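You operate a simulated robot arm through the tools that you are given. There is no shell and no other tool.

You are at the controls of a simulated robot arm. One attempt, no reset.

JOB
Calibrate the probe in the 2.0 beaker, then the 10.0 beaker.
Fine: Press CAL once in each when WAIT has gone. Rinse the probe in between, and leave it down in the rinse beaker.

It is judged by the outcome, as a careful person would: the job done as asked, and still so three seconds after it is handed in. It fails if anything else is knocked over, pushed out of place, dropped, spilled or broken.

ROBOT AND FRAMES
A 7-joint arm with a two-finger parallel gripper, fixed in place. Base frame: the origin is on the floor under the middle of its stand, x ahead of it, y to its left, z up; the work surface is at about z = 0.853. Units: m, rad, N and s.
With the tool pointing down near the work surface it reaches from about 0.28 to 0.7 m from the base axis. Its first joint turns from -2.897 to 2.897 rad. Payload 1.57 kg.
Tool frame: the origin (TCP) lies between the finger pads and is the grasp point; the fingertips stand 0.03 m ahead of it; z points along the fingers, y is the line along which they close. The gripper opens to 0.08 m. The fingers are 0.017 m wide and 0.012 m thick; the gripper's body (0.04 by 0.082 m) begins 0.08 m behind the TCP.
Orientation is told as [roll, pitch, yaw] about the base's x, y, z axes, in that order, counted from this pose: with the fingers straight down and closing along the base's y, the tool's x points along the base's -x, its y along +y and its z along -z.

CONTROLS
- The arm moves only by the tool servo_tool. Its argument "deltas" is a list of rows, each a list of 7 numbers: the shift along the tool's x, y, z in units of 400 mm (1.0 is 400 mm), then the turn, a rotation vector about the tool's x, y, z in units of 120 degrees (1.0 is 120 degrees), then the closure in counts, from 0 (fully open) to 255 (shut). In form: [[dx, dy, dz, wx, wy, wz, hand], ...]. A call has 1 to 20 rows; each row is the pose to reach, as a shift and turn from the pose commanded when the call began, along the tool's axes at that moment. A call with a number of a shift or a turn outside -1 to 1 is refused whole. Rows are played at 5 a second. More than 0.05 m and 0.15 rad between two rows, or a gripper value outside its range, and nothing of the call is played. Where a pose cannot be reached the arm comes as near as it can. A force on the tool above 40 N (or 10 N above the force at the start of the call, whichever is more), or a blocked arm, ends the call early, and 0.2 s more pass. The fingers move at their own pace (about 0.072 m/s each) and stop on an object; they squeeze with about 39 N. The grip force told is the motor's: it shows also when the fingers shut on nothing. Time passes only in rows, and 0.2 s behind the last, so rows that repeat a pose let the fingers close. The reply holds the time, the measured pose of the TCP, the force on the tool along the base axes, the opening and the grip force, in the units named above and with some noise, with the torque about the TCP (base axes, N m) and any sound that the robot's microphone picked up, and new pictures: "pictures" is both (left out), scene, wrist or none.
- Cameras (640 x 400 px; columns grow to the right, rows downward): "scene" is fixed at [0.0508, 0.5001, 1.5957]; the picture's right is [-0.30, -0.95, 0.00], its down [-0.58, 0.18, -0.79] and it looks along [0.76, -0.24, -0.61] (base axes); focal length 286 px, centre (320, 200). "wrist" rides on the gripper at [0.072, -0.007, -0.122] in the tool frame; the picture's right is [0.09, 1.00, 0.00], its down [-0.84, 0.08, -0.54] and it looks along [-0.54, 0.05, 0.84] (tool axes); focal length 238 px, centre (320, 200). There is no depth. A picture from a camera that has moved, and an enlarged one, comes with that camera's place and axes in the base frame and with its lens.
- raise_lower(by): slides the trunk up (or, below 0, down) by that many m; the arm rides with it, the base frame stays. It gives what a move gives, with no picture.
- enlarge(camera, box): a new picture of the part [left, top, right, bottom] of that camera's present view, enlarged. No time passes.
- finish_job(): hands the job in; it is judged then, once.

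Nothing tells you positions but the pictures and the camera data. Unless the task says otherwise, let go and move clear before handing in.

The tools are called after "Request:" as a command line: name --pt "numbers of a row" for each row, then --argument value for the rest, lists and objects as JSON in quotes. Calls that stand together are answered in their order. servo_tool: Moves the arm, as the interface text tells. Its arguments: {"type":"object","properties":{"deltas":{"type":"array","items":{"type":"array","items":{"type":"number"}}},"pictures":{"type":"string","enum":["both","scene","wrist","none"]}},"required":["deltas"]} The other tools are called the same way: raise_lower (by) moves the trunk up or down; enlarge (camera, box) takes an enlarged picture of a part of a camera's view; finish_job () hands the job in.

At the start:

```text
time: 0.0
eef_pos: [0.3995, 0.2325, 1.4]
tool_rot: [-0.002, 0.001, 0.0]
contact_force: [-0.6, -0.2, -0.6]
torque: [-0.02, -0.02, -0.01]
width: 0.0801
grip_force: 0.0
trunk travel left (down, up): [-0.425, 0.055]
```

scene: 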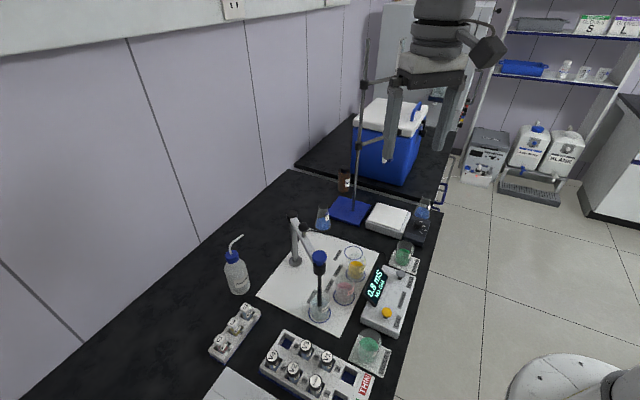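
wrist: 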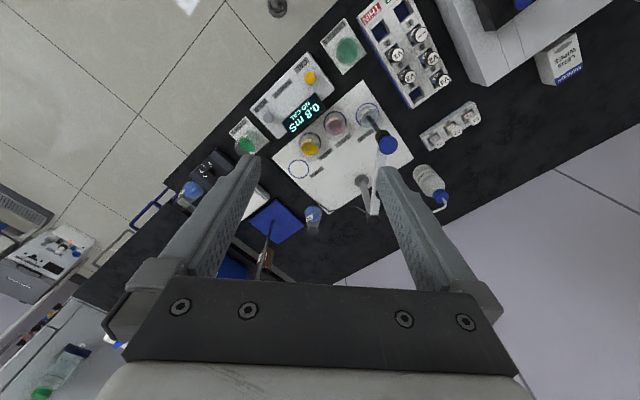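

I see a bench with a probe on a swing arm, some beakers on a white mat, and a meter with a display. I'll take enlarged views first to read the labels and find out what is where.

Request:
enlarge --camera "scene" --box '[240, 200, 440, 340]'

Request:
enlarge --camera "wrist" --box '[220, 40, 460, 220]'

Request:
enlarge --camera "scene" --box '[300, 230, 430, 330]'

```text
2.86 times, centred on (340, 270) of scene
camera zoom: at [0.0508, 0.5001, 1.5957], right [-0.3, -0.95, 0.0], down [-0.58, 0.18, -0.79], along [0.76, -0.24, -0.61], focal length 816 px, centre (263, 0)
```

zoom: 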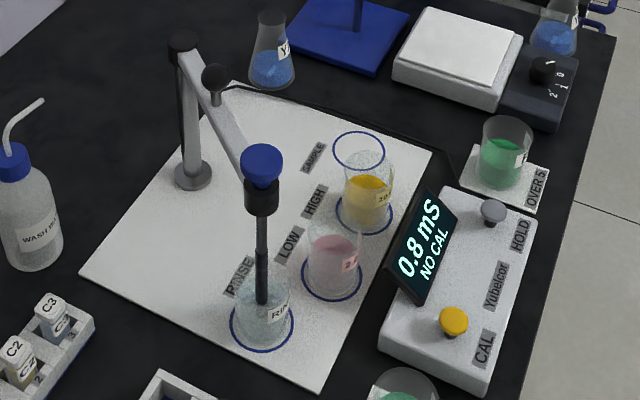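

```text
2.22 times, centred on (340, 130) of wrist
camera zoom: at [0.3285, 0.2248, 1.5223], right [-0.09, 1.0, 0.0], down [0.84, 0.08, 0.54], along [0.54, 0.05, -0.84], focal length 530 px, centre (276, 356)
```

zoom: 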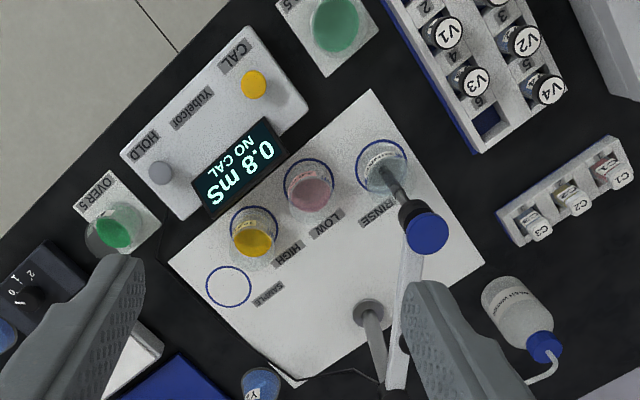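

```text
4.00 times, centred on (365, 280) of scene
camera zoom: at [0.0508, 0.5001, 1.5957], right [-0.3, -0.95, 0.0], down [-0.58, 0.18, -0.79], along [0.76, -0.24, -0.61], focal length 1142 px, centre (140, -120)
```

zoom: 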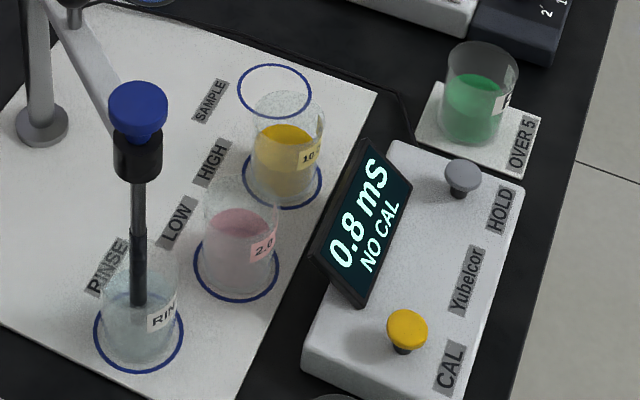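

The four mat rings lie on a 0.2 m arc around a post at about (0.67, 0.39). The probe hangs from the swing arm in the RINSE beaker, pink 2.0 is in LOW, and yellow 10.0 is in HIGH. I'll move partway toward the knob to see the mechanism up close.

Request:
servo_tool --pt "-0.02 0.04 0.06 0 0 0 0" --pt "-0.045 0.08 0.12 0 0 0 0" --pt "-0.07 0.125 0.18 0 0 0 0" --pt "-0.1 0.169 0.25 0 0 0 0" --pt "-0.1 0.169 0.25 0 0 0 0" --pictures "both"

```text
time: 1.2
eef_pos: [0.4392, 0.2993, 1.3005]
tool_rot: [-0.001, 0.001, -0.001]
contact_force: [-0.4, -0.6, -0.3]
torque: [-0.03, 0.01, 0.02]
width: 0.08
grip_force: 0.0
trunk travel left (down, up): [-0.425, 0.055]
camera wrist: at [0.3677, 0.2922, 1.4221], right [-0.09, 1.0, 0.0], down [0.84, 0.08, 0.54], along [0.54, 0.05, -0.84], focal length 238 px, centre (320, 200)
```

scene: 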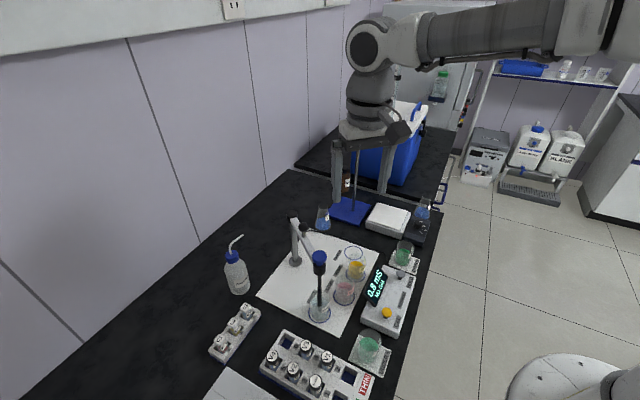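
wrist: 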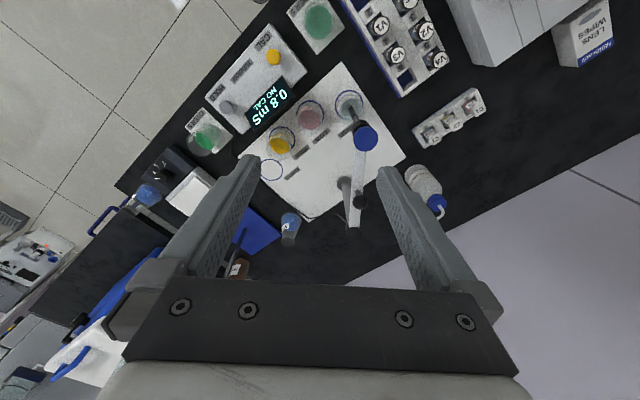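

Request:
enlarge --camera "wrist" --box '[230, 70, 430, 240]'

Request:
enlarge --camera "scene" --box '[275, 205, 355, 255]'

Request:
enlarge --camera "scene" --box '[295, 240, 385, 330]'

```text
2.35 times, centred on (330, 155) of wrist
camera zoom: at [0.3677, 0.2922, 1.4221], right [-0.09, 1.0, 0.0], down [0.84, 0.08, 0.54], along [0.54, 0.05, -0.84], focal length 561 px, centre (296, 306)
```

zoom: 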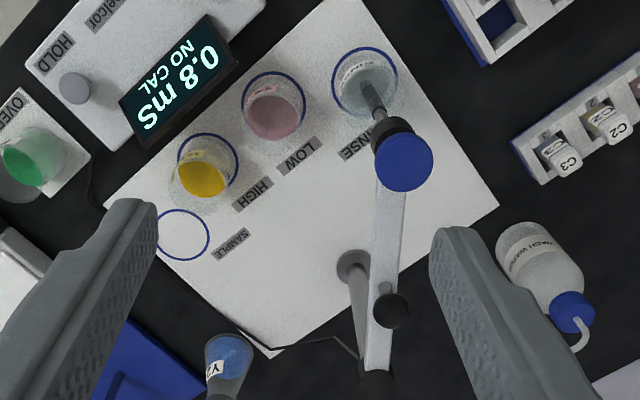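

```text
8.00 times, centred on (315, 230) of scene
camera zoom: at [0.0508, 0.5001, 1.5957], right [-0.3, -0.95, 0.0], down [-0.58, 0.18, -0.79], along [0.76, -0.24, -0.61], focal length 2284 px, centre (360, -40)
```

zoom: 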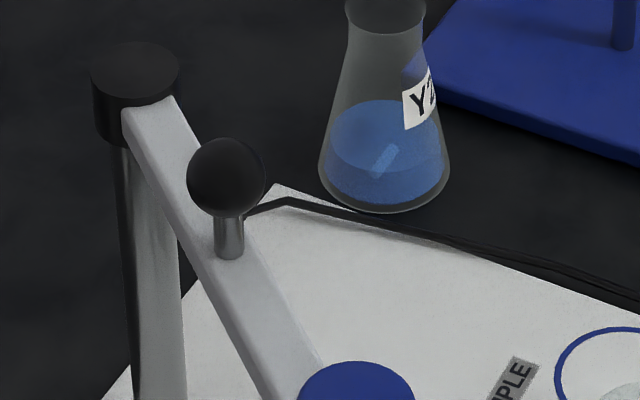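

```text
4.44 times, centred on (340, 285) of scene
camera zoom: at [0.0508, 0.5001, 1.5957], right [-0.3, -0.95, 0.0], down [-0.58, 0.18, -0.79], along [0.76, -0.24, -0.61], focal length 1269 px, centre (231, -178)
```

zoom: 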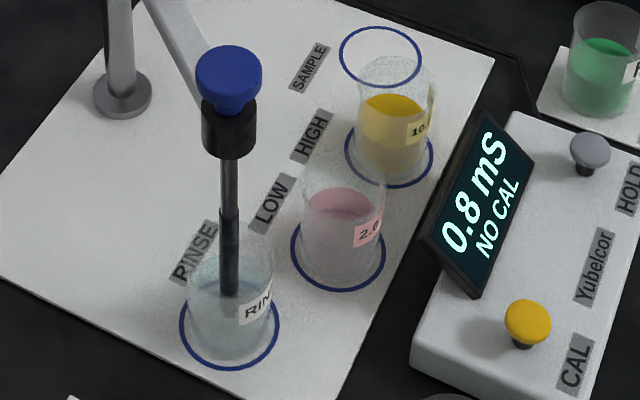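

The blue knob slides the probe up and down through its holder, and the black ball on the arm is the swing handle. The knob is at about (0.4725, 0.3676, 1.095), so I'll hover over it next.

Request:
servo_tool --pt "-0.021 0.043 0.06 0 0 -0.012 0" --pt "-0.042 0.086 0.12 0 0 -0.024 0" --pt "-0.063 0.129 0.185 0 0 -0.036 0" --pt "-0.083 0.171 0.25 0 0 -0.0475 0" --pt "-0.083 0.171 0.25 0 0 -0.0475 0" --pictures "both"

```text
time: 2.4
eef_pos: [0.4728, 0.3681, 1.1997]
tool_rot: [0.0, 0.0, 0.101]
contact_force: [-0.5, 0.3, -0.5]
torque: [0.0, 0.05, -0.03]
width: 0.08
grip_force: 0.1
trunk travel left (down, up): [-0.425, 0.055]
camera wrist: at [0.4019, 0.354, 1.3226], right [-0.19, 0.98, 0.0], down [0.82, 0.16, 0.54], along [0.53, 0.1, -0.84], focal length 238 px, centre (320, 200)
```

scene: 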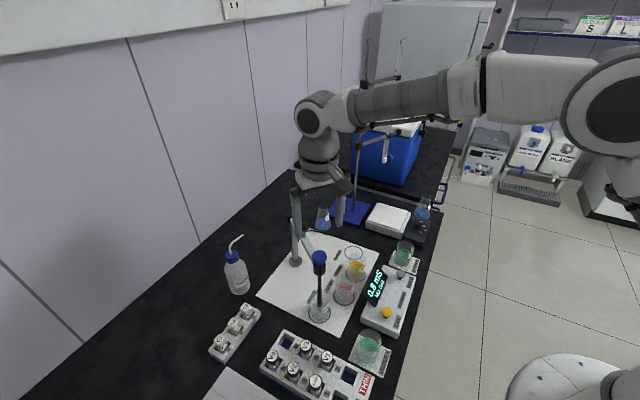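
wrist: 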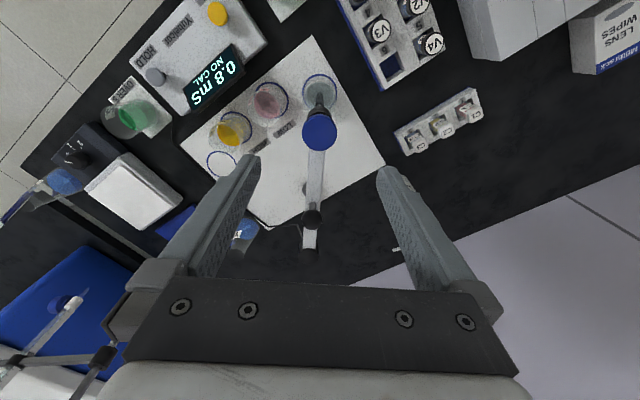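

Request:
enlarge --camera "wrist" --box '[270, 60, 370, 160]'

Request:
enlarge --camera "scene" --box '[280, 220, 360, 270]'

```text
4.00 times, centred on (320, 110) of wrist
camera zoom: at [0.4019, 0.354, 1.3226], right [-0.19, 0.98, 0.0], down [0.82, 0.16, 0.54], along [0.53, 0.1, -0.84], focal length 953 px, centre (320, 560)
```

zoom: 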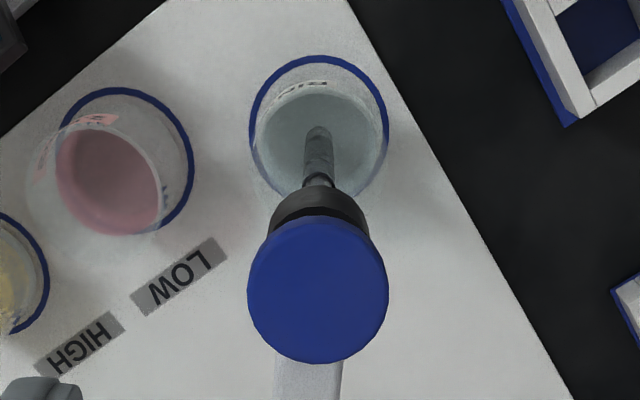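

```text
8.00 times, centred on (320, 245) of scene
camera zoom: at [0.0508, 0.5001, 1.5957], right [-0.3, -0.95, 0.0], down [-0.58, 0.18, -0.79], along [0.76, -0.24, -0.61], focal length 2284 px, centre (320, -160)
```

zoom: 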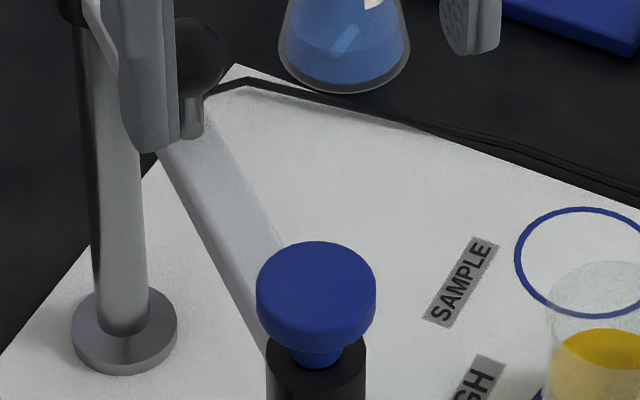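

The knob disc is about 34 mm wide, centred near (0.471, 0.367) with its top at about z 1.095. I'll lower open fingers around it and check before closing.

Request:
servo_tool --pt "0.005 -0.002 0.08 0 0 0 0" --pt "0.005 -0.002 0.15 0 0 0 0" --pt "0.005 -0.002 0.21 0 0 0 0" --pt "0.005 -0.002 0.255 0 0 0 0" --pt "0.005 -0.002 0.255 0 0 0 0" --pictures "both"

Request:
enlarge --camera "scene" --box '[280, 210, 370, 280]'

Request:
enlarge --camera "wrist" --box '[220, 40, 420, 200]'

```text
time: 3.6
eef_pos: [0.4707, 0.3673, 1.0989]
tool_rot: [-0.001, -0.001, 0.1]
contact_force: [-0.6, -0.2, 0.1]
torque: [-0.02, 0.0, -0.02]
width: 0.0799
grip_force: 0.0
trunk travel left (down, up): [-0.425, 0.055]
camera wrist: at [0.4001, 0.3532, 1.2205], right [-0.19, 0.98, 0.0], down [0.82, 0.16, 0.54], along [0.53, 0.1, -0.84], focal length 238 px, centre (320, 200)
```

scene: 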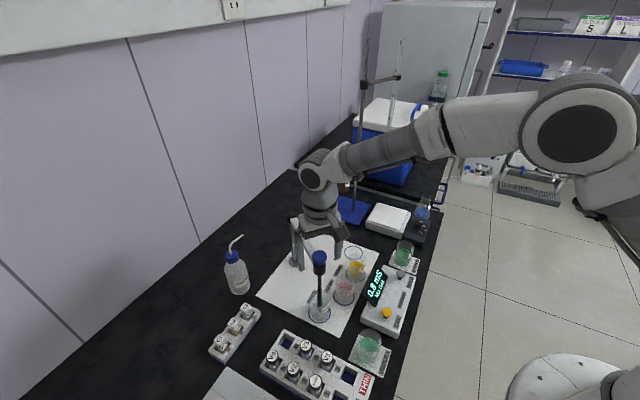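
wrist: 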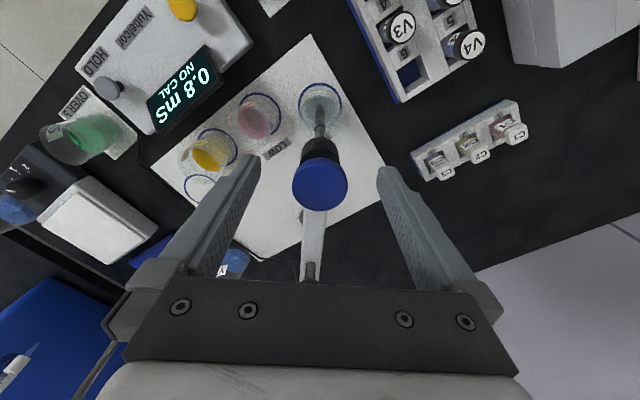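

```text
5.71 times, centred on (325, 245) of scene
camera zoom: at [0.0508, 0.5001, 1.5957], right [-0.3, -0.95, 0.0], down [-0.58, 0.18, -0.79], along [0.76, -0.24, -0.61], focal length 1632 px, centre (291, -57)
```

zoom: 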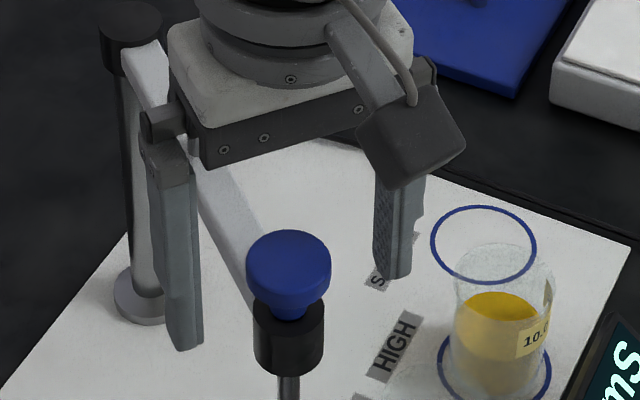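

```text
2.50 times, centred on (320, 120) of wrist
camera zoom: at [0.4001, 0.3532, 1.2205], right [-0.19, 0.98, 0.0], down [0.82, 0.16, 0.54], along [0.53, 0.1, -0.84], focal length 596 px, centre (320, 400)
```

zoom: 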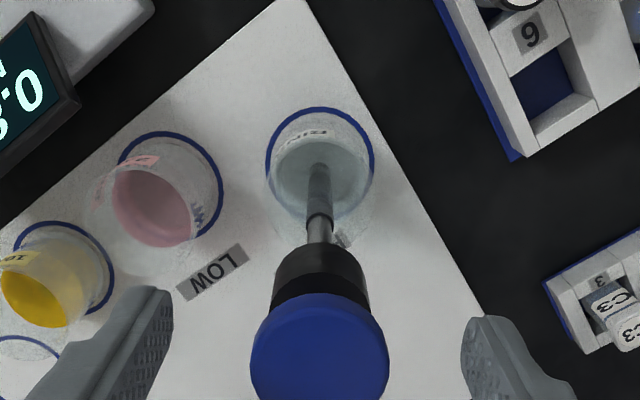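

The fingers straddle the knob and the two wrist views agree on its centre, (0.4706, 0.367, top at 1.092). I'll close on it now.

Request:
servo_tool --pt "0 0 0.01 0 0 0 0" --pt "0 0 0.01 0 0 0 255" --pt "0 0 0.01 0 0 0 255" --pt "0 0 0.01 0 0 0 255" --pt "0 0 0.01 0 0 0 255" --pictures "both"

Request:
enlarge --camera "scene" --box '[280, 210, 370, 280]'

```text
time: 4.8
eef_pos: [0.4711, 0.3674, 1.0957]
tool_rot: [0.001, 0.001, 0.101]
contact_force: [-0.4, -0.6, -1.6]
torque: [0.05, -0.07, 0.0]
width: 0.0343
grip_force: 42.2
trunk travel left (down, up): [-0.425, 0.055]
camera wrist: at [0.4001, 0.3534, 1.2164], right [-0.19, 0.98, 0.0], down [0.83, 0.16, 0.54], along [0.53, 0.1, -0.84], focal length 238 px, centre (320, 200)
```

scene: 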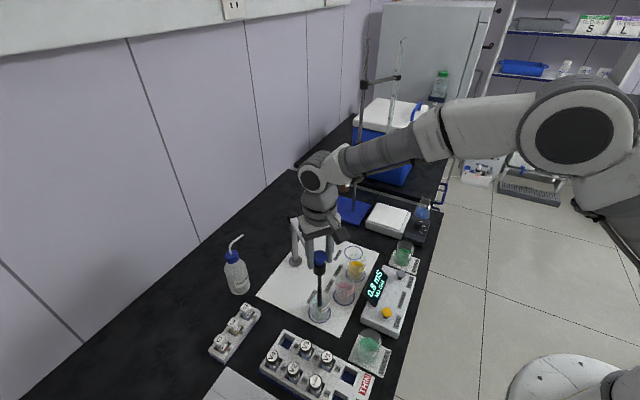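
wrist: 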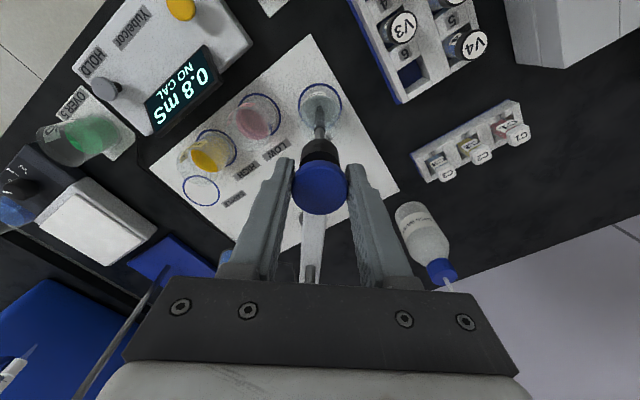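

```text
5.71 times, centred on (325, 245) of scene
camera zoom: at [0.0508, 0.5001, 1.5957], right [-0.3, -0.95, 0.0], down [-0.58, 0.18, -0.79], along [0.76, -0.24, -0.61], focal length 1632 px, centre (291, -57)
```

zoom: 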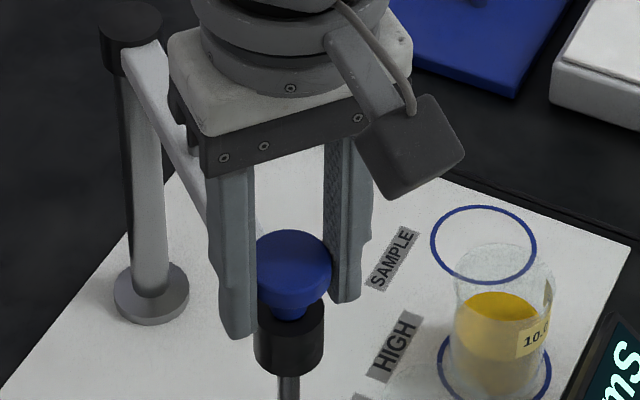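

I have a firm grip on the knob (width 0.034). Next I'll lift slowly and watch the force.

Request:
servo_tool --pt "0 0 -0.025 0 0 0 255" --pt "0 0 -0.05 0 0 0 255" --pt "0 0 -0.075 0 0 0 255" --pt "0 0 -0.1 0 0 0 255" --pt "0 0 -0.1 0 0 0 255" --pictures "scene"

Request:
enlarge --camera "scene" --box '[270, 210, 410, 330]'

```text
time: 6.0
eef_pos: [0.4709, 0.3674, 1.135]
tool_rot: [0.001, 0.001, 0.097]
contact_force: [-4.9, 0.8, -0.1]
torque: [-0.14, 0.59, 0.02]
width: 0.0342
grip_force: 41.4
trunk travel left (down, up): [-0.425, 0.055]
```

scene: 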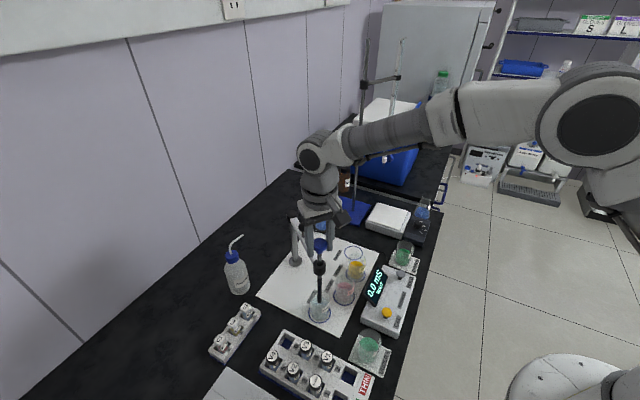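

```text
3.33 times, centred on (340, 270) of scene
camera zoom: at [0.0508, 0.5001, 1.5957], right [-0.3, -0.95, 0.0], down [-0.58, 0.18, -0.79], along [0.76, -0.24, -0.61], focal length 952 px, centre (253, -33)
```

zoom: 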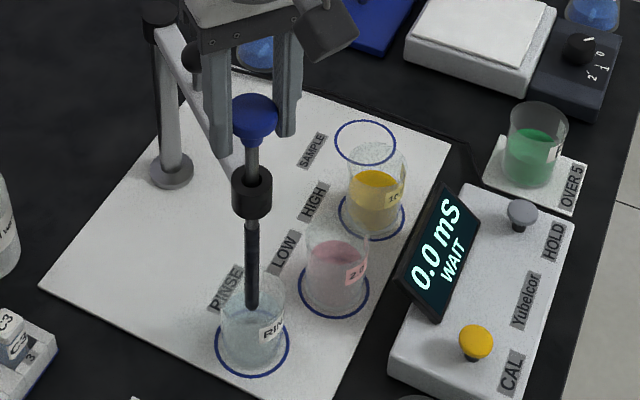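

The display now reads 0.0 mS WAIT, so the probe is out of the liquid. I'll keep lifting to clear the rim, with a slight outward adjustment to relieve the side force.

Request:
servo_tool --pt "0.001 0 -0.02 0 0 0 255" --pt "0.002 0 -0.04 0 0 0 255" --pt "0.002 0 -0.06 0 0 0 255" --pt "0.002 0 -0.06 0 0 0 255" --pictures "both"

Request:
enlarge --camera "scene" --box '[270, 210, 410, 330]'

Request:
enlarge --camera "scene" --box '[295, 250, 365, 330]'

```text
time: 7.0
eef_pos: [0.4715, 0.3666, 1.1591]
tool_rot: [-0.001, 0.0, 0.1]
contact_force: [-5.2, 0.4, -1.2]
torque: [-0.01, 0.47, 0.14]
width: 0.0342
grip_force: 41.7
trunk travel left (down, up): [-0.425, 0.055]
camera wrist: at [0.4001, 0.353, 1.2806], right [-0.19, 0.98, 0.0], down [0.82, 0.16, 0.54], along [0.53, 0.1, -0.84], focal length 238 px, centre (320, 200)
```

scene: 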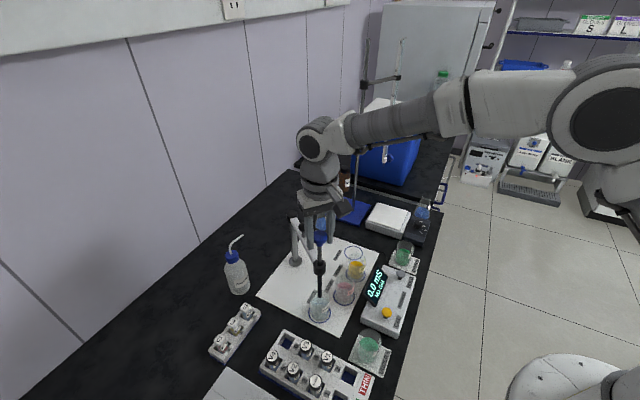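
wrist: 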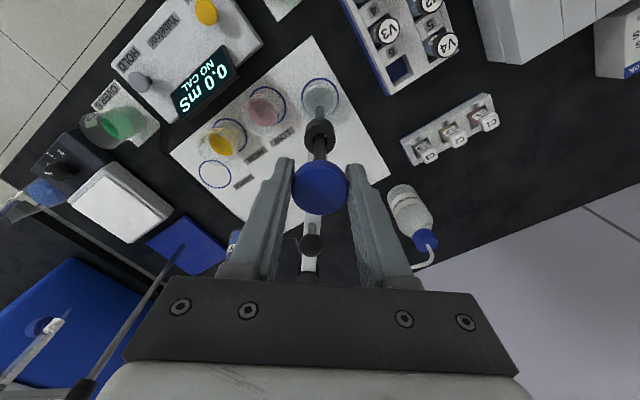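

```text
3.33 times, centred on (340, 270) of scene
camera zoom: at [0.0508, 0.5001, 1.5957], right [-0.3, -0.95, 0.0], down [-0.58, 0.18, -0.79], along [0.76, -0.24, -0.61], focal length 952 px, centre (253, -33)
```

zoom: 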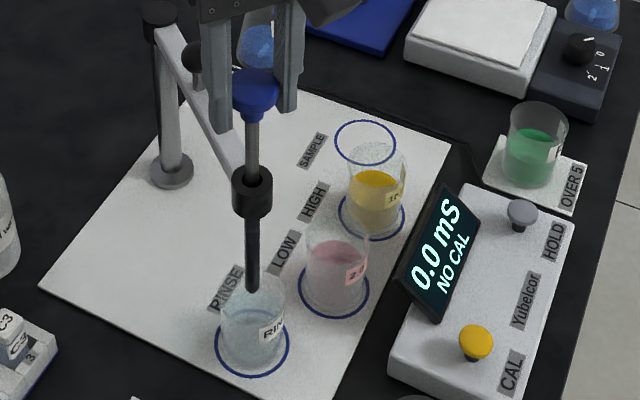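

```text
5.00 times, centred on (330, 290) of scene
camera zoom: at [0.0508, 0.5001, 1.5957], right [-0.3, -0.95, 0.0], down [-0.58, 0.18, -0.79], along [0.76, -0.24, -0.61], focal length 1428 px, centre (270, -250)
```

zoom: 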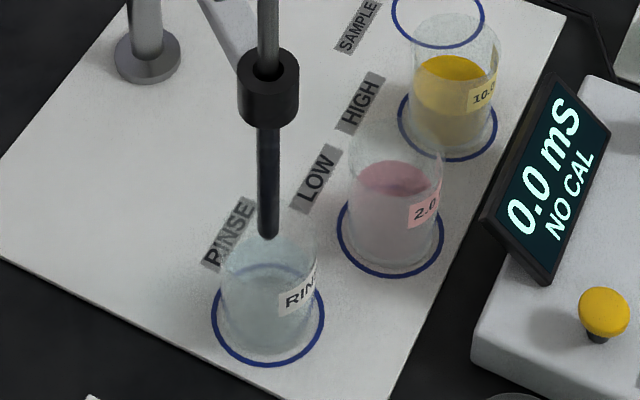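

The probe tip is at about z 0.938, roughly level with the rims, so I need more clearance. I'll lift further, watching for an end stop.

Request:
servo_tool --pt "0 0 -0.02 0 0 0 255" --pt "0 0 -0.04 0 0 0 255" --pt "0 0 -0.06 0 0 0 255" --pt "0 0 -0.075 0 0 0 255" --pt "0 0 -0.075 0 0 0 255" --pictures "scene"

Request:
enlarge --camera "scene" --box '[270, 200, 420, 330]'

```text
time: 8.2
eef_pos: [0.472, 0.3678, 1.1871]
tool_rot: [-0.003, 0.007, 0.1]
contact_force: [-1.2, -1.2, -30.5]
torque: [0.04, 0.08, -0.08]
width: 0.0343
grip_force: 41.3
trunk travel left (down, up): [-0.425, 0.055]
```

scene: 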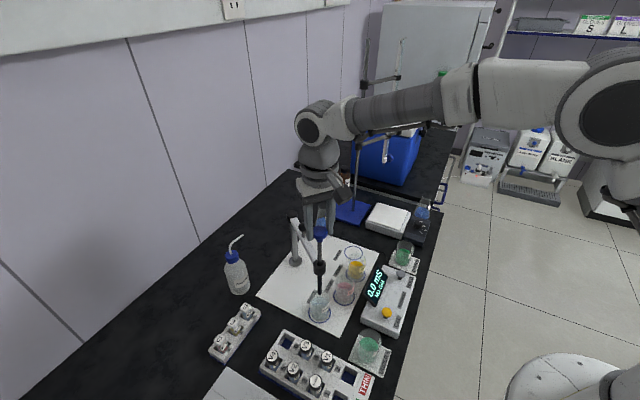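

```text
3.08 times, centred on (345, 265) of scene
camera zoom: at [0.0508, 0.5001, 1.5957], right [-0.3, -0.95, 0.0], down [-0.58, 0.18, -0.79], along [0.76, -0.24, -0.61], focal length 879 px, centre (243, 0)
```

zoom: 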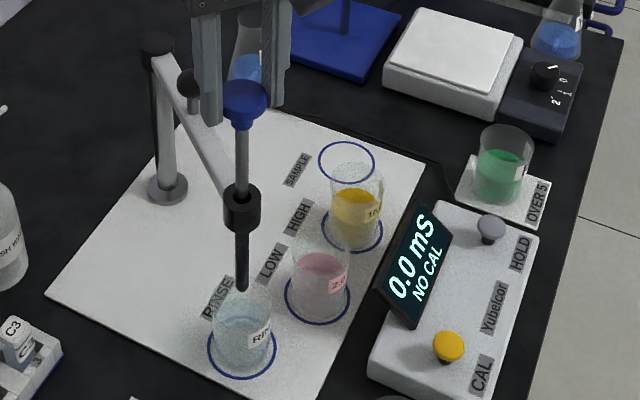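

The force jumped to 30 N, so that's the upper stop, and the knob may have slipped toward the fingertips. I'll look closely before continuing.

Request:
enlarge --camera "scene" --box '[290, 190, 350, 240]'

Request:
enlarge --camera "scene" --box '[295, 250, 365, 330]'

Request:
enlarge --camera "wrist" --box '[240, 60, 400, 220]'

```text
8.00 times, centred on (320, 215) of scene
camera zoom: at [0.0508, 0.5001, 1.5957], right [-0.3, -0.95, 0.0], down [-0.58, 0.18, -0.79], along [0.76, -0.24, -0.61], focal length 2284 px, centre (320, 80)
```

zoom: 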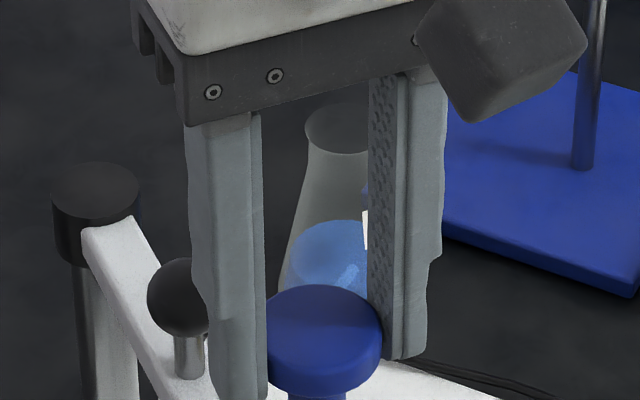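

```text
5.00 times, centred on (330, 290) of scene
camera zoom: at [0.0508, 0.5001, 1.5957], right [-0.3, -0.95, 0.0], down [-0.58, 0.18, -0.79], along [0.76, -0.24, -0.61], focal length 1428 px, centre (270, -250)
```

zoom: 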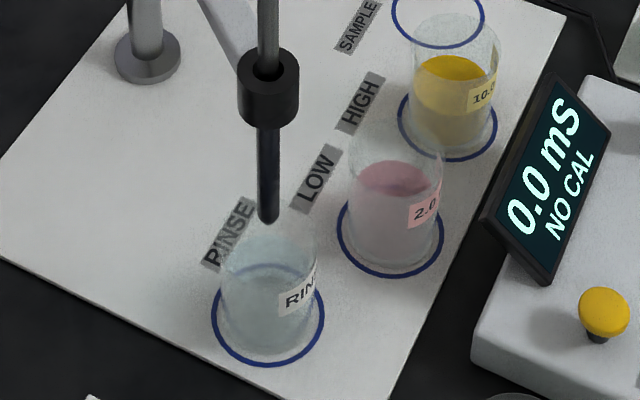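

```text
2.50 times, centred on (320, 140) of wrist
camera zoom: at [0.4017, 0.3537, 1.308], right [-0.19, 0.98, 0.0], down [0.83, 0.16, 0.54], along [0.53, 0.1, -0.84], focal length 596 px, centre (320, 350)
```

zoom: 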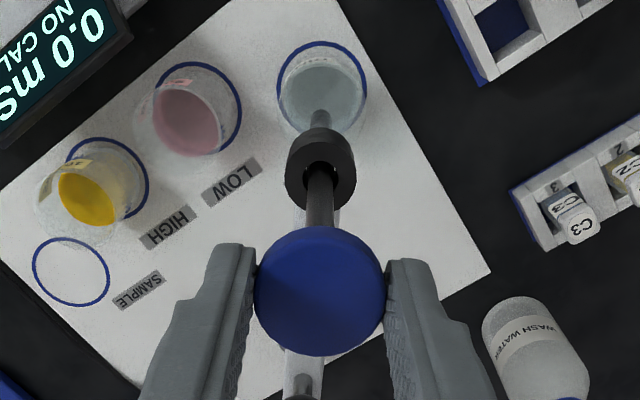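

The probe is at its upper stop with the tip at about z 0.952 and still held at the fingertips. I'll ease off 4 mm to drop the pull on the stop before swinging.

Request:
servo_tool --pt "0 0 0.005 0 0 0 255" --pt "0 0 0.01 0 0 0 255" --pictures "none"

```text
time: 8.8
eef_pos: [0.4713, 0.3686, 1.1868]
tool_rot: [0.002, -0.003, 0.098]
contact_force: [1.1, 0.2, -7.3]
torque: [-0.23, 1.16, -0.05]
width: 0.0344
grip_force: 41.9
trunk travel left (down, up): [-0.425, 0.055]
```

The pull on the stop has dropped to about 7 N. I'll start the swing along the arc toward LOW, halfway first.

Request:
servo_tool --pt "-0.0008 -0.0286 0.002 0 0 -0.0273 255" --pt "-0.0033 -0.057 0.002 0 0 -0.0546 255" --pt "-0.0073 -0.0853 0.002 0 0 -0.0819 255" --pt "-0.013 -0.1134 0.002 0 0 -0.1092 255" --pictures "both"

Request:
enlarge --camera "scene" --box '[270, 200, 410, 330]'

```text
time: 9.8
eef_pos: [0.4817, 0.3218, 1.1826]
tool_rot: [0.0, -0.004, 0.328]
contact_force: [8.3, 2.8, 1.9]
torque: [0.64, -1.05, 0.04]
width: 0.0342
grip_force: 41.5
trunk travel left (down, up): [-0.425, 0.055]
camera wrist: at [0.4157, 0.2923, 1.3051], right [-0.41, 0.91, 0.0], down [0.77, 0.34, 0.54], along [0.5, 0.22, -0.84], focal length 238 px, centre (320, 200)
```

scene: 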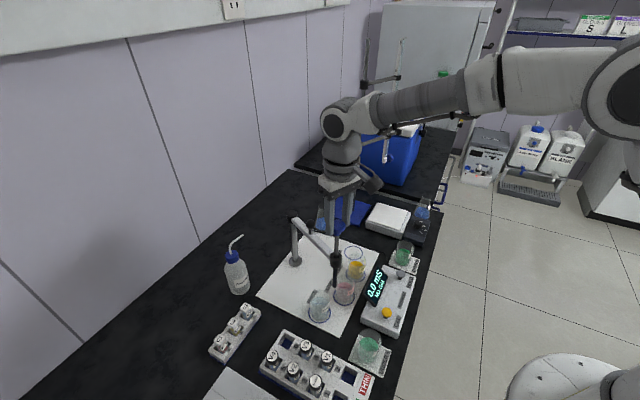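
wrist: 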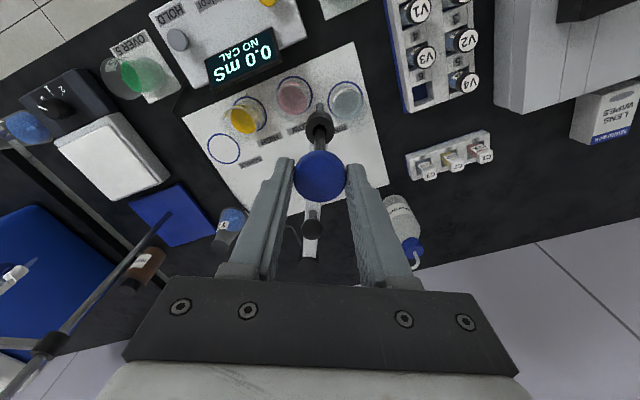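

```text
3.08 times, centred on (340, 265) of scene
camera zoom: at [0.0508, 0.5001, 1.5957], right [-0.3, -0.95, 0.0], down [-0.58, 0.18, -0.79], along [0.76, -0.24, -0.61], focal length 879 px, centre (258, 0)
```

zoom: 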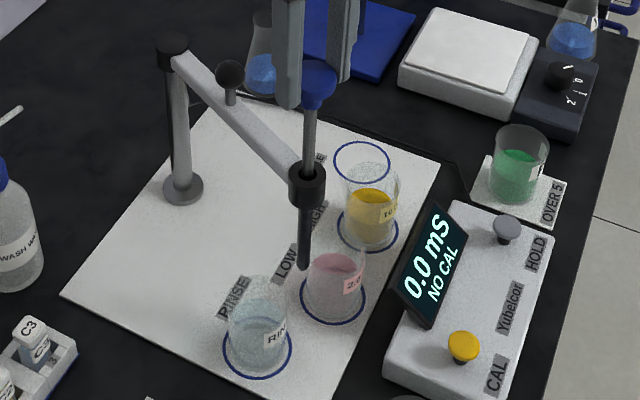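

The swing works and the probe is now between RINSE and LOW, above rim height. I'll do the second half to bring it over the 2.0 beaker.

Request:
servo_tool --pt "-0.0018 -0.0286 0 0 0 -0.0273 255" --pt "-0.0053 -0.057 0 0 0 -0.0546 255" --pt "-0.0093 -0.0853 0 0 0 -0.0819 255" --pt "-0.015 -0.1134 0 0 0 -0.1092 255" --pictures "both"

Request:
enlarge --camera "scene" --box '[280, 210, 400, 320]'

Request:
enlarge --camera "wrist" --box '[230, 60, 410, 210]'

```text
time: 10.8
eef_pos: [0.5021, 0.2811, 1.182]
tool_rot: [0.0, -0.001, 0.557]
contact_force: [10.3, 6.1, 0.9]
torque: [0.24, -0.11, -0.23]
width: 0.0341
grip_force: 41.4
trunk travel left (down, up): [-0.425, 0.055]
camera wrist: at [0.4439, 0.2376, 1.3047], right [-0.6, 0.8, 0.0], down [0.67, 0.51, 0.54], along [0.43, 0.33, -0.84], focal length 238 px, centre (320, 200)
```

scene: 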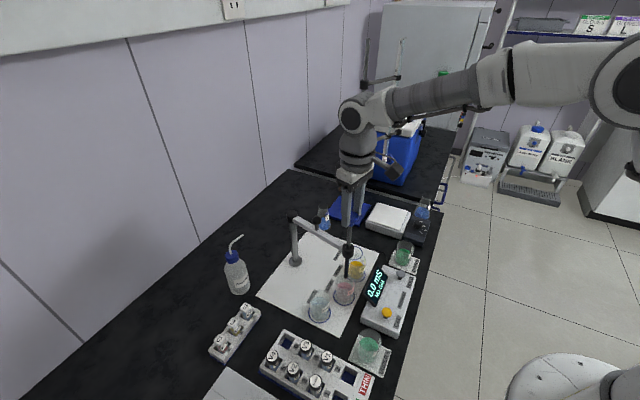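
wrist: 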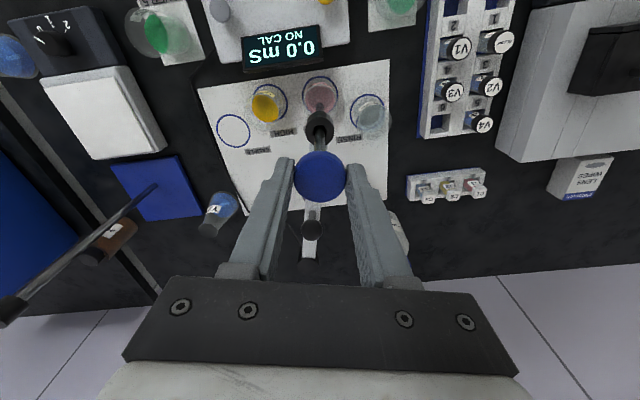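

```text
3.64 times, centred on (340, 265) of scene
camera zoom: at [0.0508, 0.5001, 1.5957], right [-0.3, -0.95, 0.0], down [-0.58, 0.18, -0.79], along [0.76, -0.24, -0.61], focal length 1038 px, centre (247, -36)
```

zoom: 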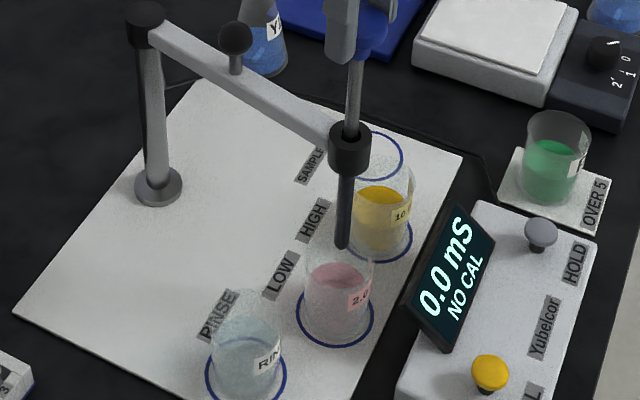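

```text
2.67 times, centred on (320, 135) of wrist
camera zoom: at [0.4439, 0.2376, 1.3047], right [-0.6, 0.8, 0.0], down [0.67, 0.51, 0.54], along [0.43, 0.33, -0.84], focal length 636 px, centre (320, 373)
```

zoom: 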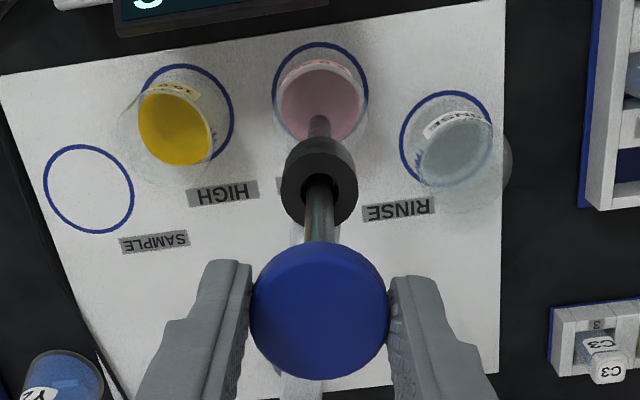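

The probe is centred over the 2.0 beaker, but there's about 12 N of radial strain. I'll shift 1 mm inward to see if that relieves it.

Request:
servo_tool --pt "-0.0025 0 0 0 0 0 255" --pt "-0.0025 0 0 0 0 0 255" --pictures "none"

```text
time: 11.4
eef_pos: [0.5007, 0.2815, 1.1823]
tool_rot: [0.0, 0.001, 0.557]
contact_force: [4.7, 2.3, -0.8]
torque: [0.39, -0.55, 0.0]
width: 0.0341
grip_force: 41.1
trunk travel left (down, up): [-0.425, 0.055]
```

That cut the strain to about 5 N. Now I'll lower the probe straight down into the 2.0 beaker.

Request:
servo_tool --pt "-0.0015 0 0.025 0 0 0 255" --pt "-0.0015 0 0.05 0 0 0 255" --pt "-0.0015 0 0.075 0 0 0 255" --pt "-0.0015 0 0.1 0 0 0 255" --pt "-0.0015 0 0.125 0 0 0 255" --pt "-0.0015 0 0.15 0 0 0 255" --pt "-0.0015 0 0.15 0 0 0 255" --pictures "both"

Request:
enlarge --camera "scene" --box '[280, 210, 400, 320]'

Request:
enlarge --camera "wrist" --box '[230, 60, 410, 210]'

```text
time: 13.0
eef_pos: [0.502, 0.2823, 1.1229]
tool_rot: [-0.001, 0.003, 0.555]
contact_force: [-5.5, -1.5, -1.2]
torque: [-0.24, 0.39, 0.13]
width: 0.0341
grip_force: 41.6
trunk travel left (down, up): [-0.425, 0.055]
camera wrist: at [0.4441, 0.2376, 1.2449], right [-0.6, 0.8, 0.0], down [0.67, 0.51, 0.54], along [0.43, 0.33, -0.84], focal length 238 px, centre (320, 200)
```

scene: 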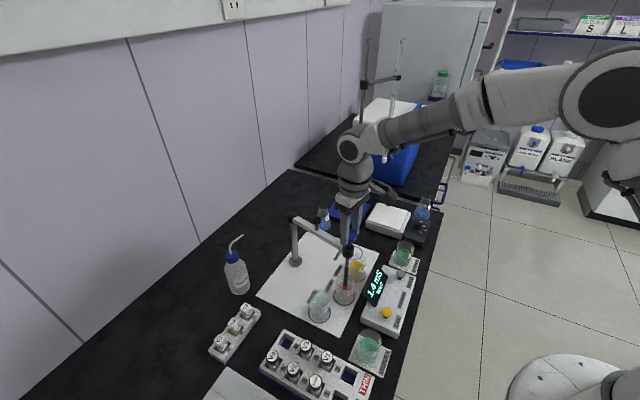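
wrist: 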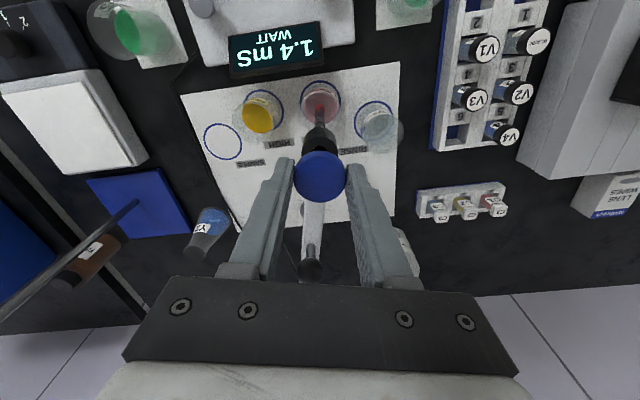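

```text
3.64 times, centred on (340, 265) of scene
camera zoom: at [0.0508, 0.5001, 1.5957], right [-0.3, -0.95, 0.0], down [-0.58, 0.18, -0.79], along [0.76, -0.24, -0.61], focal length 1038 px, centre (247, -36)
```

zoom: 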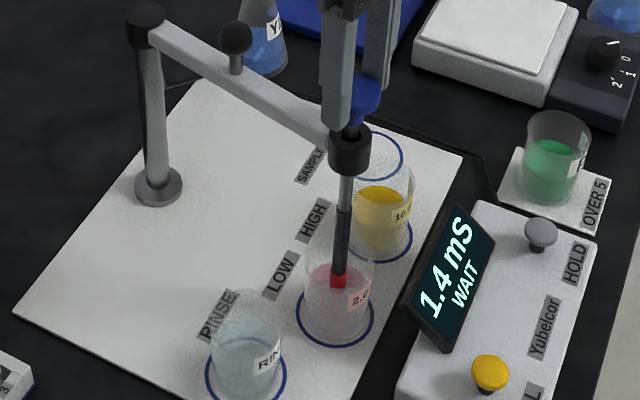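

```text
2.67 times, centred on (320, 135) of wrist
camera zoom: at [0.4441, 0.2376, 1.2449], right [-0.6, 0.8, 0.0], down [0.67, 0.51, 0.54], along [0.43, 0.33, -0.84], focal length 636 px, centre (320, 373)
```

zoom: 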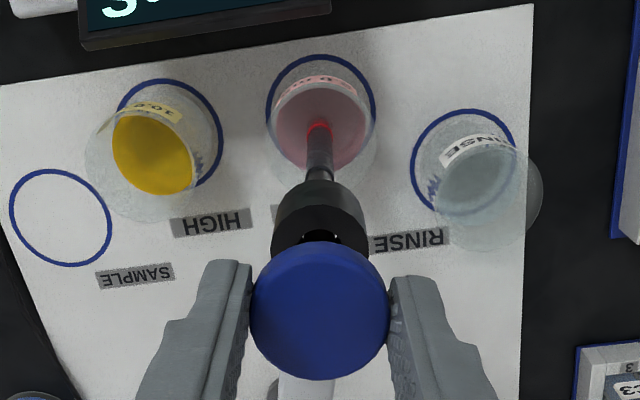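

The probe is in the pink 2.0 solution (1.4 mS, WAIT). I'll lower the last centimetre to the seat.

Request:
servo_tool --pt "0.002 0 0.012 0 0 0 255" --pt "0.002 0 0.024 0 0 0 255" --pt "0.002 0 0.032 0 0 0 255" --pt "0.002 0 0.032 0 0 0 255" --pictures "scene"

Request:
enlarge --camera "scene" --box '[280, 210, 400, 320]'

```text
time: 14.0
eef_pos: [0.5021, 0.2815, 1.1107]
tool_rot: [0.0, -0.003, 0.556]
contact_force: [-3.3, 0.1, 0.1]
torque: [0.04, 0.0, 0.05]
width: 0.0339
grip_force: 41.8
trunk travel left (down, up): [-0.425, 0.055]
```

scene: 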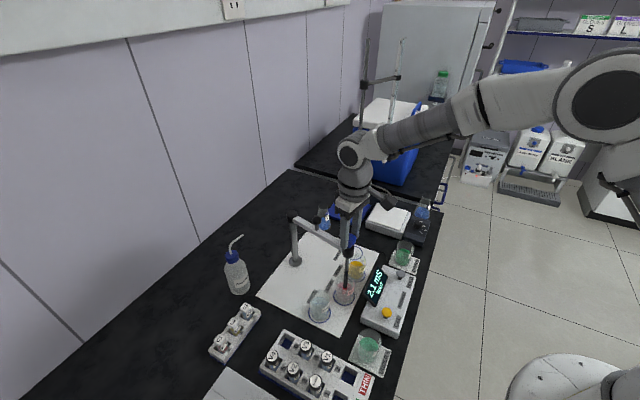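

```text
3.64 times, centred on (340, 265) of scene
camera zoom: at [0.0508, 0.5001, 1.5957], right [-0.3, -0.95, 0.0], down [-0.58, 0.18, -0.79], along [0.76, -0.24, -0.61], focal length 1038 px, centre (247, -36)
```

zoom: 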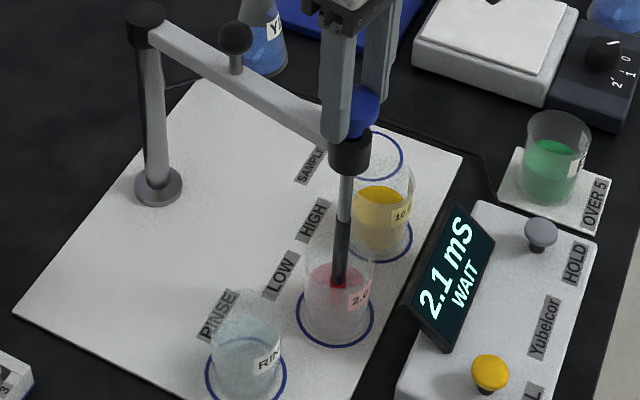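

No seat contact yet, so I'll continue down gently, about 6 mm more.

Request:
servo_tool --pt "0 0 0.005 0 0 0 255" --pt "0 0 0.01 0 0 0 255" --pt "0 0 0.015 0 0 0 255" --pt "0 0 0.015 0 0 0 255" --pictures "both"

Request:
enlarge --camera "scene" --box '[290, 205, 400, 305]'

Request:
enlarge --camera "wrist" --box '[230, 60, 410, 210]'

```text
time: 15.0
eef_pos: [0.5019, 0.282, 1.1086]
tool_rot: [0.0, -0.005, 0.556]
contact_force: [-1.3, -2.4, 22.8]
torque: [-0.46, 0.69, -0.09]
width: 0.034
grip_force: 41.2
trunk travel left (down, up): [-0.425, 0.055]
camera wrist: at [0.4433, 0.237, 1.2293], right [-0.6, 0.8, 0.0], down [0.67, 0.51, 0.55], along [0.44, 0.33, -0.84], focal length 238 px, centre (320, 200)
```

scene: 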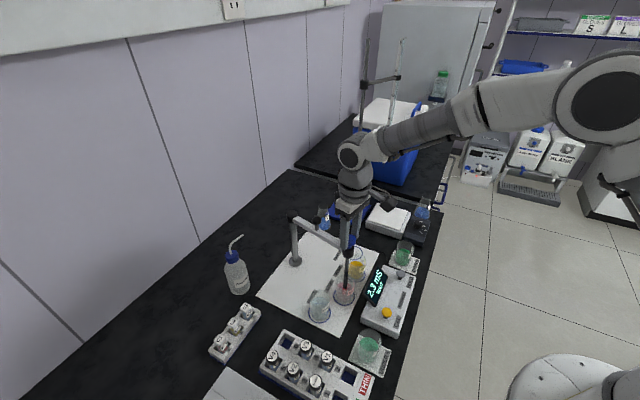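
wrist: 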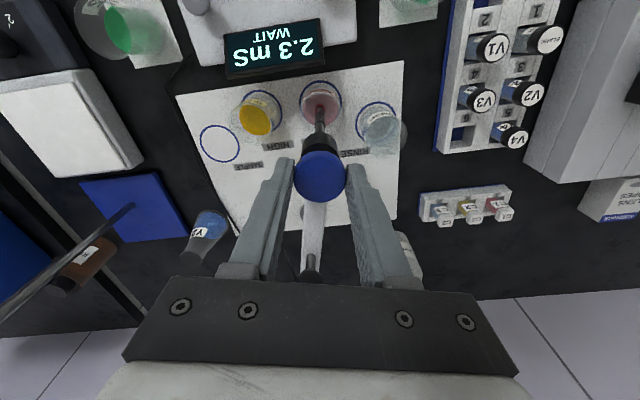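

```text
4.00 times, centred on (345, 255) of scene
camera zoom: at [0.0508, 0.5001, 1.5957], right [-0.3, -0.95, 0.0], down [-0.58, 0.18, -0.79], along [0.76, -0.24, -0.61], focal length 1142 px, centre (220, -20)
```

zoom: 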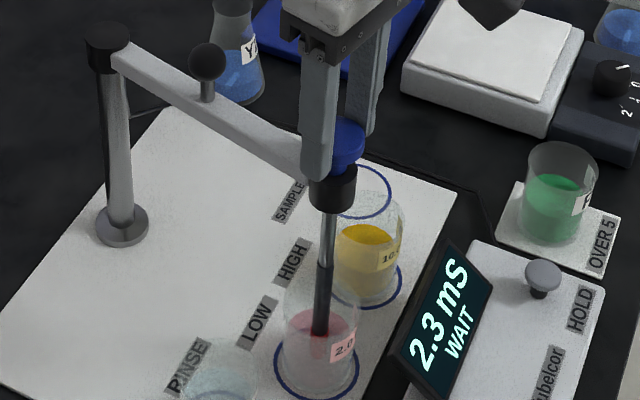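

```text
2.67 times, centred on (320, 135) of wrist
camera zoom: at [0.4433, 0.237, 1.2293], right [-0.6, 0.8, 0.0], down [0.67, 0.51, 0.55], along [0.44, 0.33, -0.84], focal length 636 px, centre (320, 373)
```

zoom: 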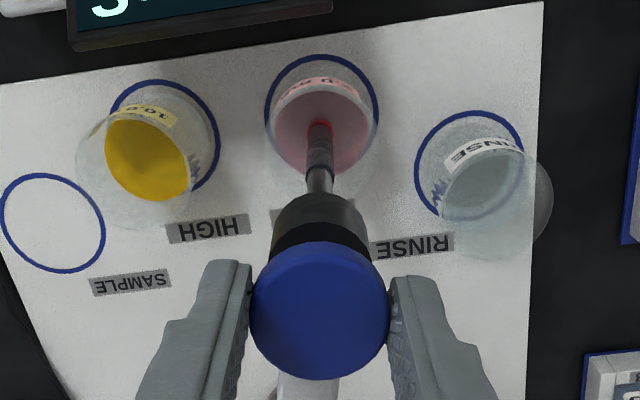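

The probe is seated (23 N upward reaction) in the 2.0 beaker, reading 2.3 mS WAIT. I'll relax the push and then open the fingers.

Request:
servo_tool --pt "0 0 -0.006 0 0 0 255" --pt "0 0 -0.01 0 0 0 255" --pt "0 0 -0.01 0 0 0 0" --pt "0 0 -0.01 0 0 0 0" --pt "0 0 -0.01 0 0 0 0" --pictures "both"

Request:
enlarge --camera "scene" --box '[290, 205, 400, 305]'

```text
time: 16.2
eef_pos: [0.5024, 0.2824, 1.108]
tool_rot: [-0.001, 0.0, 0.557]
contact_force: [-0.3, 0.5, 0.1]
torque: [0.03, 0.0, -0.05]
width: 0.0801
grip_force: 0.0
trunk travel left (down, up): [-0.425, 0.055]
camera wrist: at [0.4439, 0.2377, 1.2305], right [-0.6, 0.8, 0.0], down [0.67, 0.51, 0.54], along [0.43, 0.33, -0.84], focal length 238 px, centre (320, 200)
```

scene: 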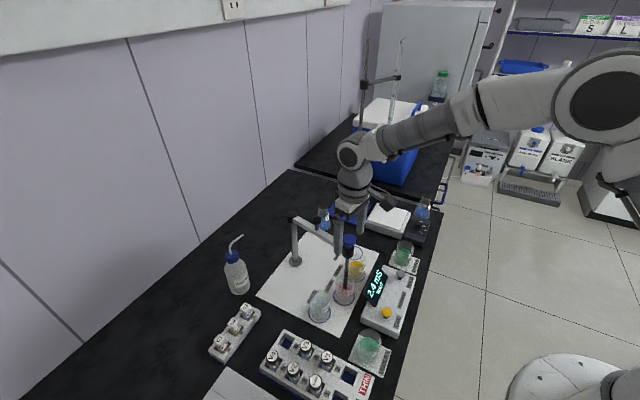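
wrist: 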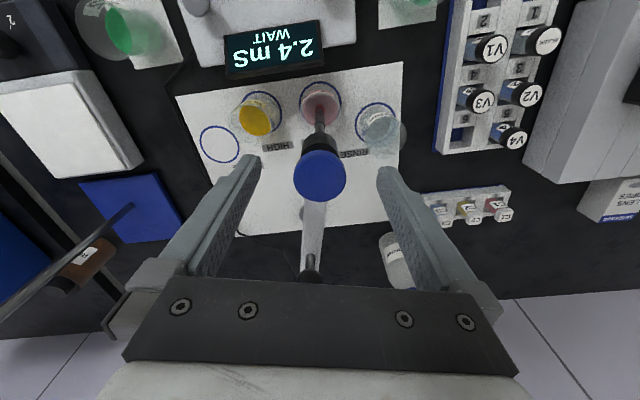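

```text
4.00 times, centred on (345, 255) of scene
camera zoom: at [0.0508, 0.5001, 1.5957], right [-0.3, -0.95, 0.0], down [-0.58, 0.18, -0.79], along [0.76, -0.24, -0.61], focal length 1142 px, centre (220, -20)
```

zoom: 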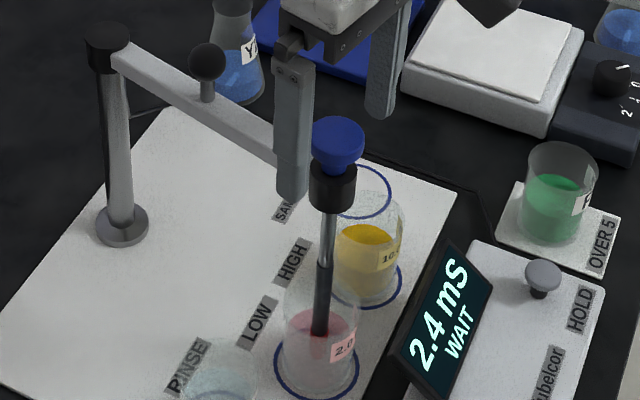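

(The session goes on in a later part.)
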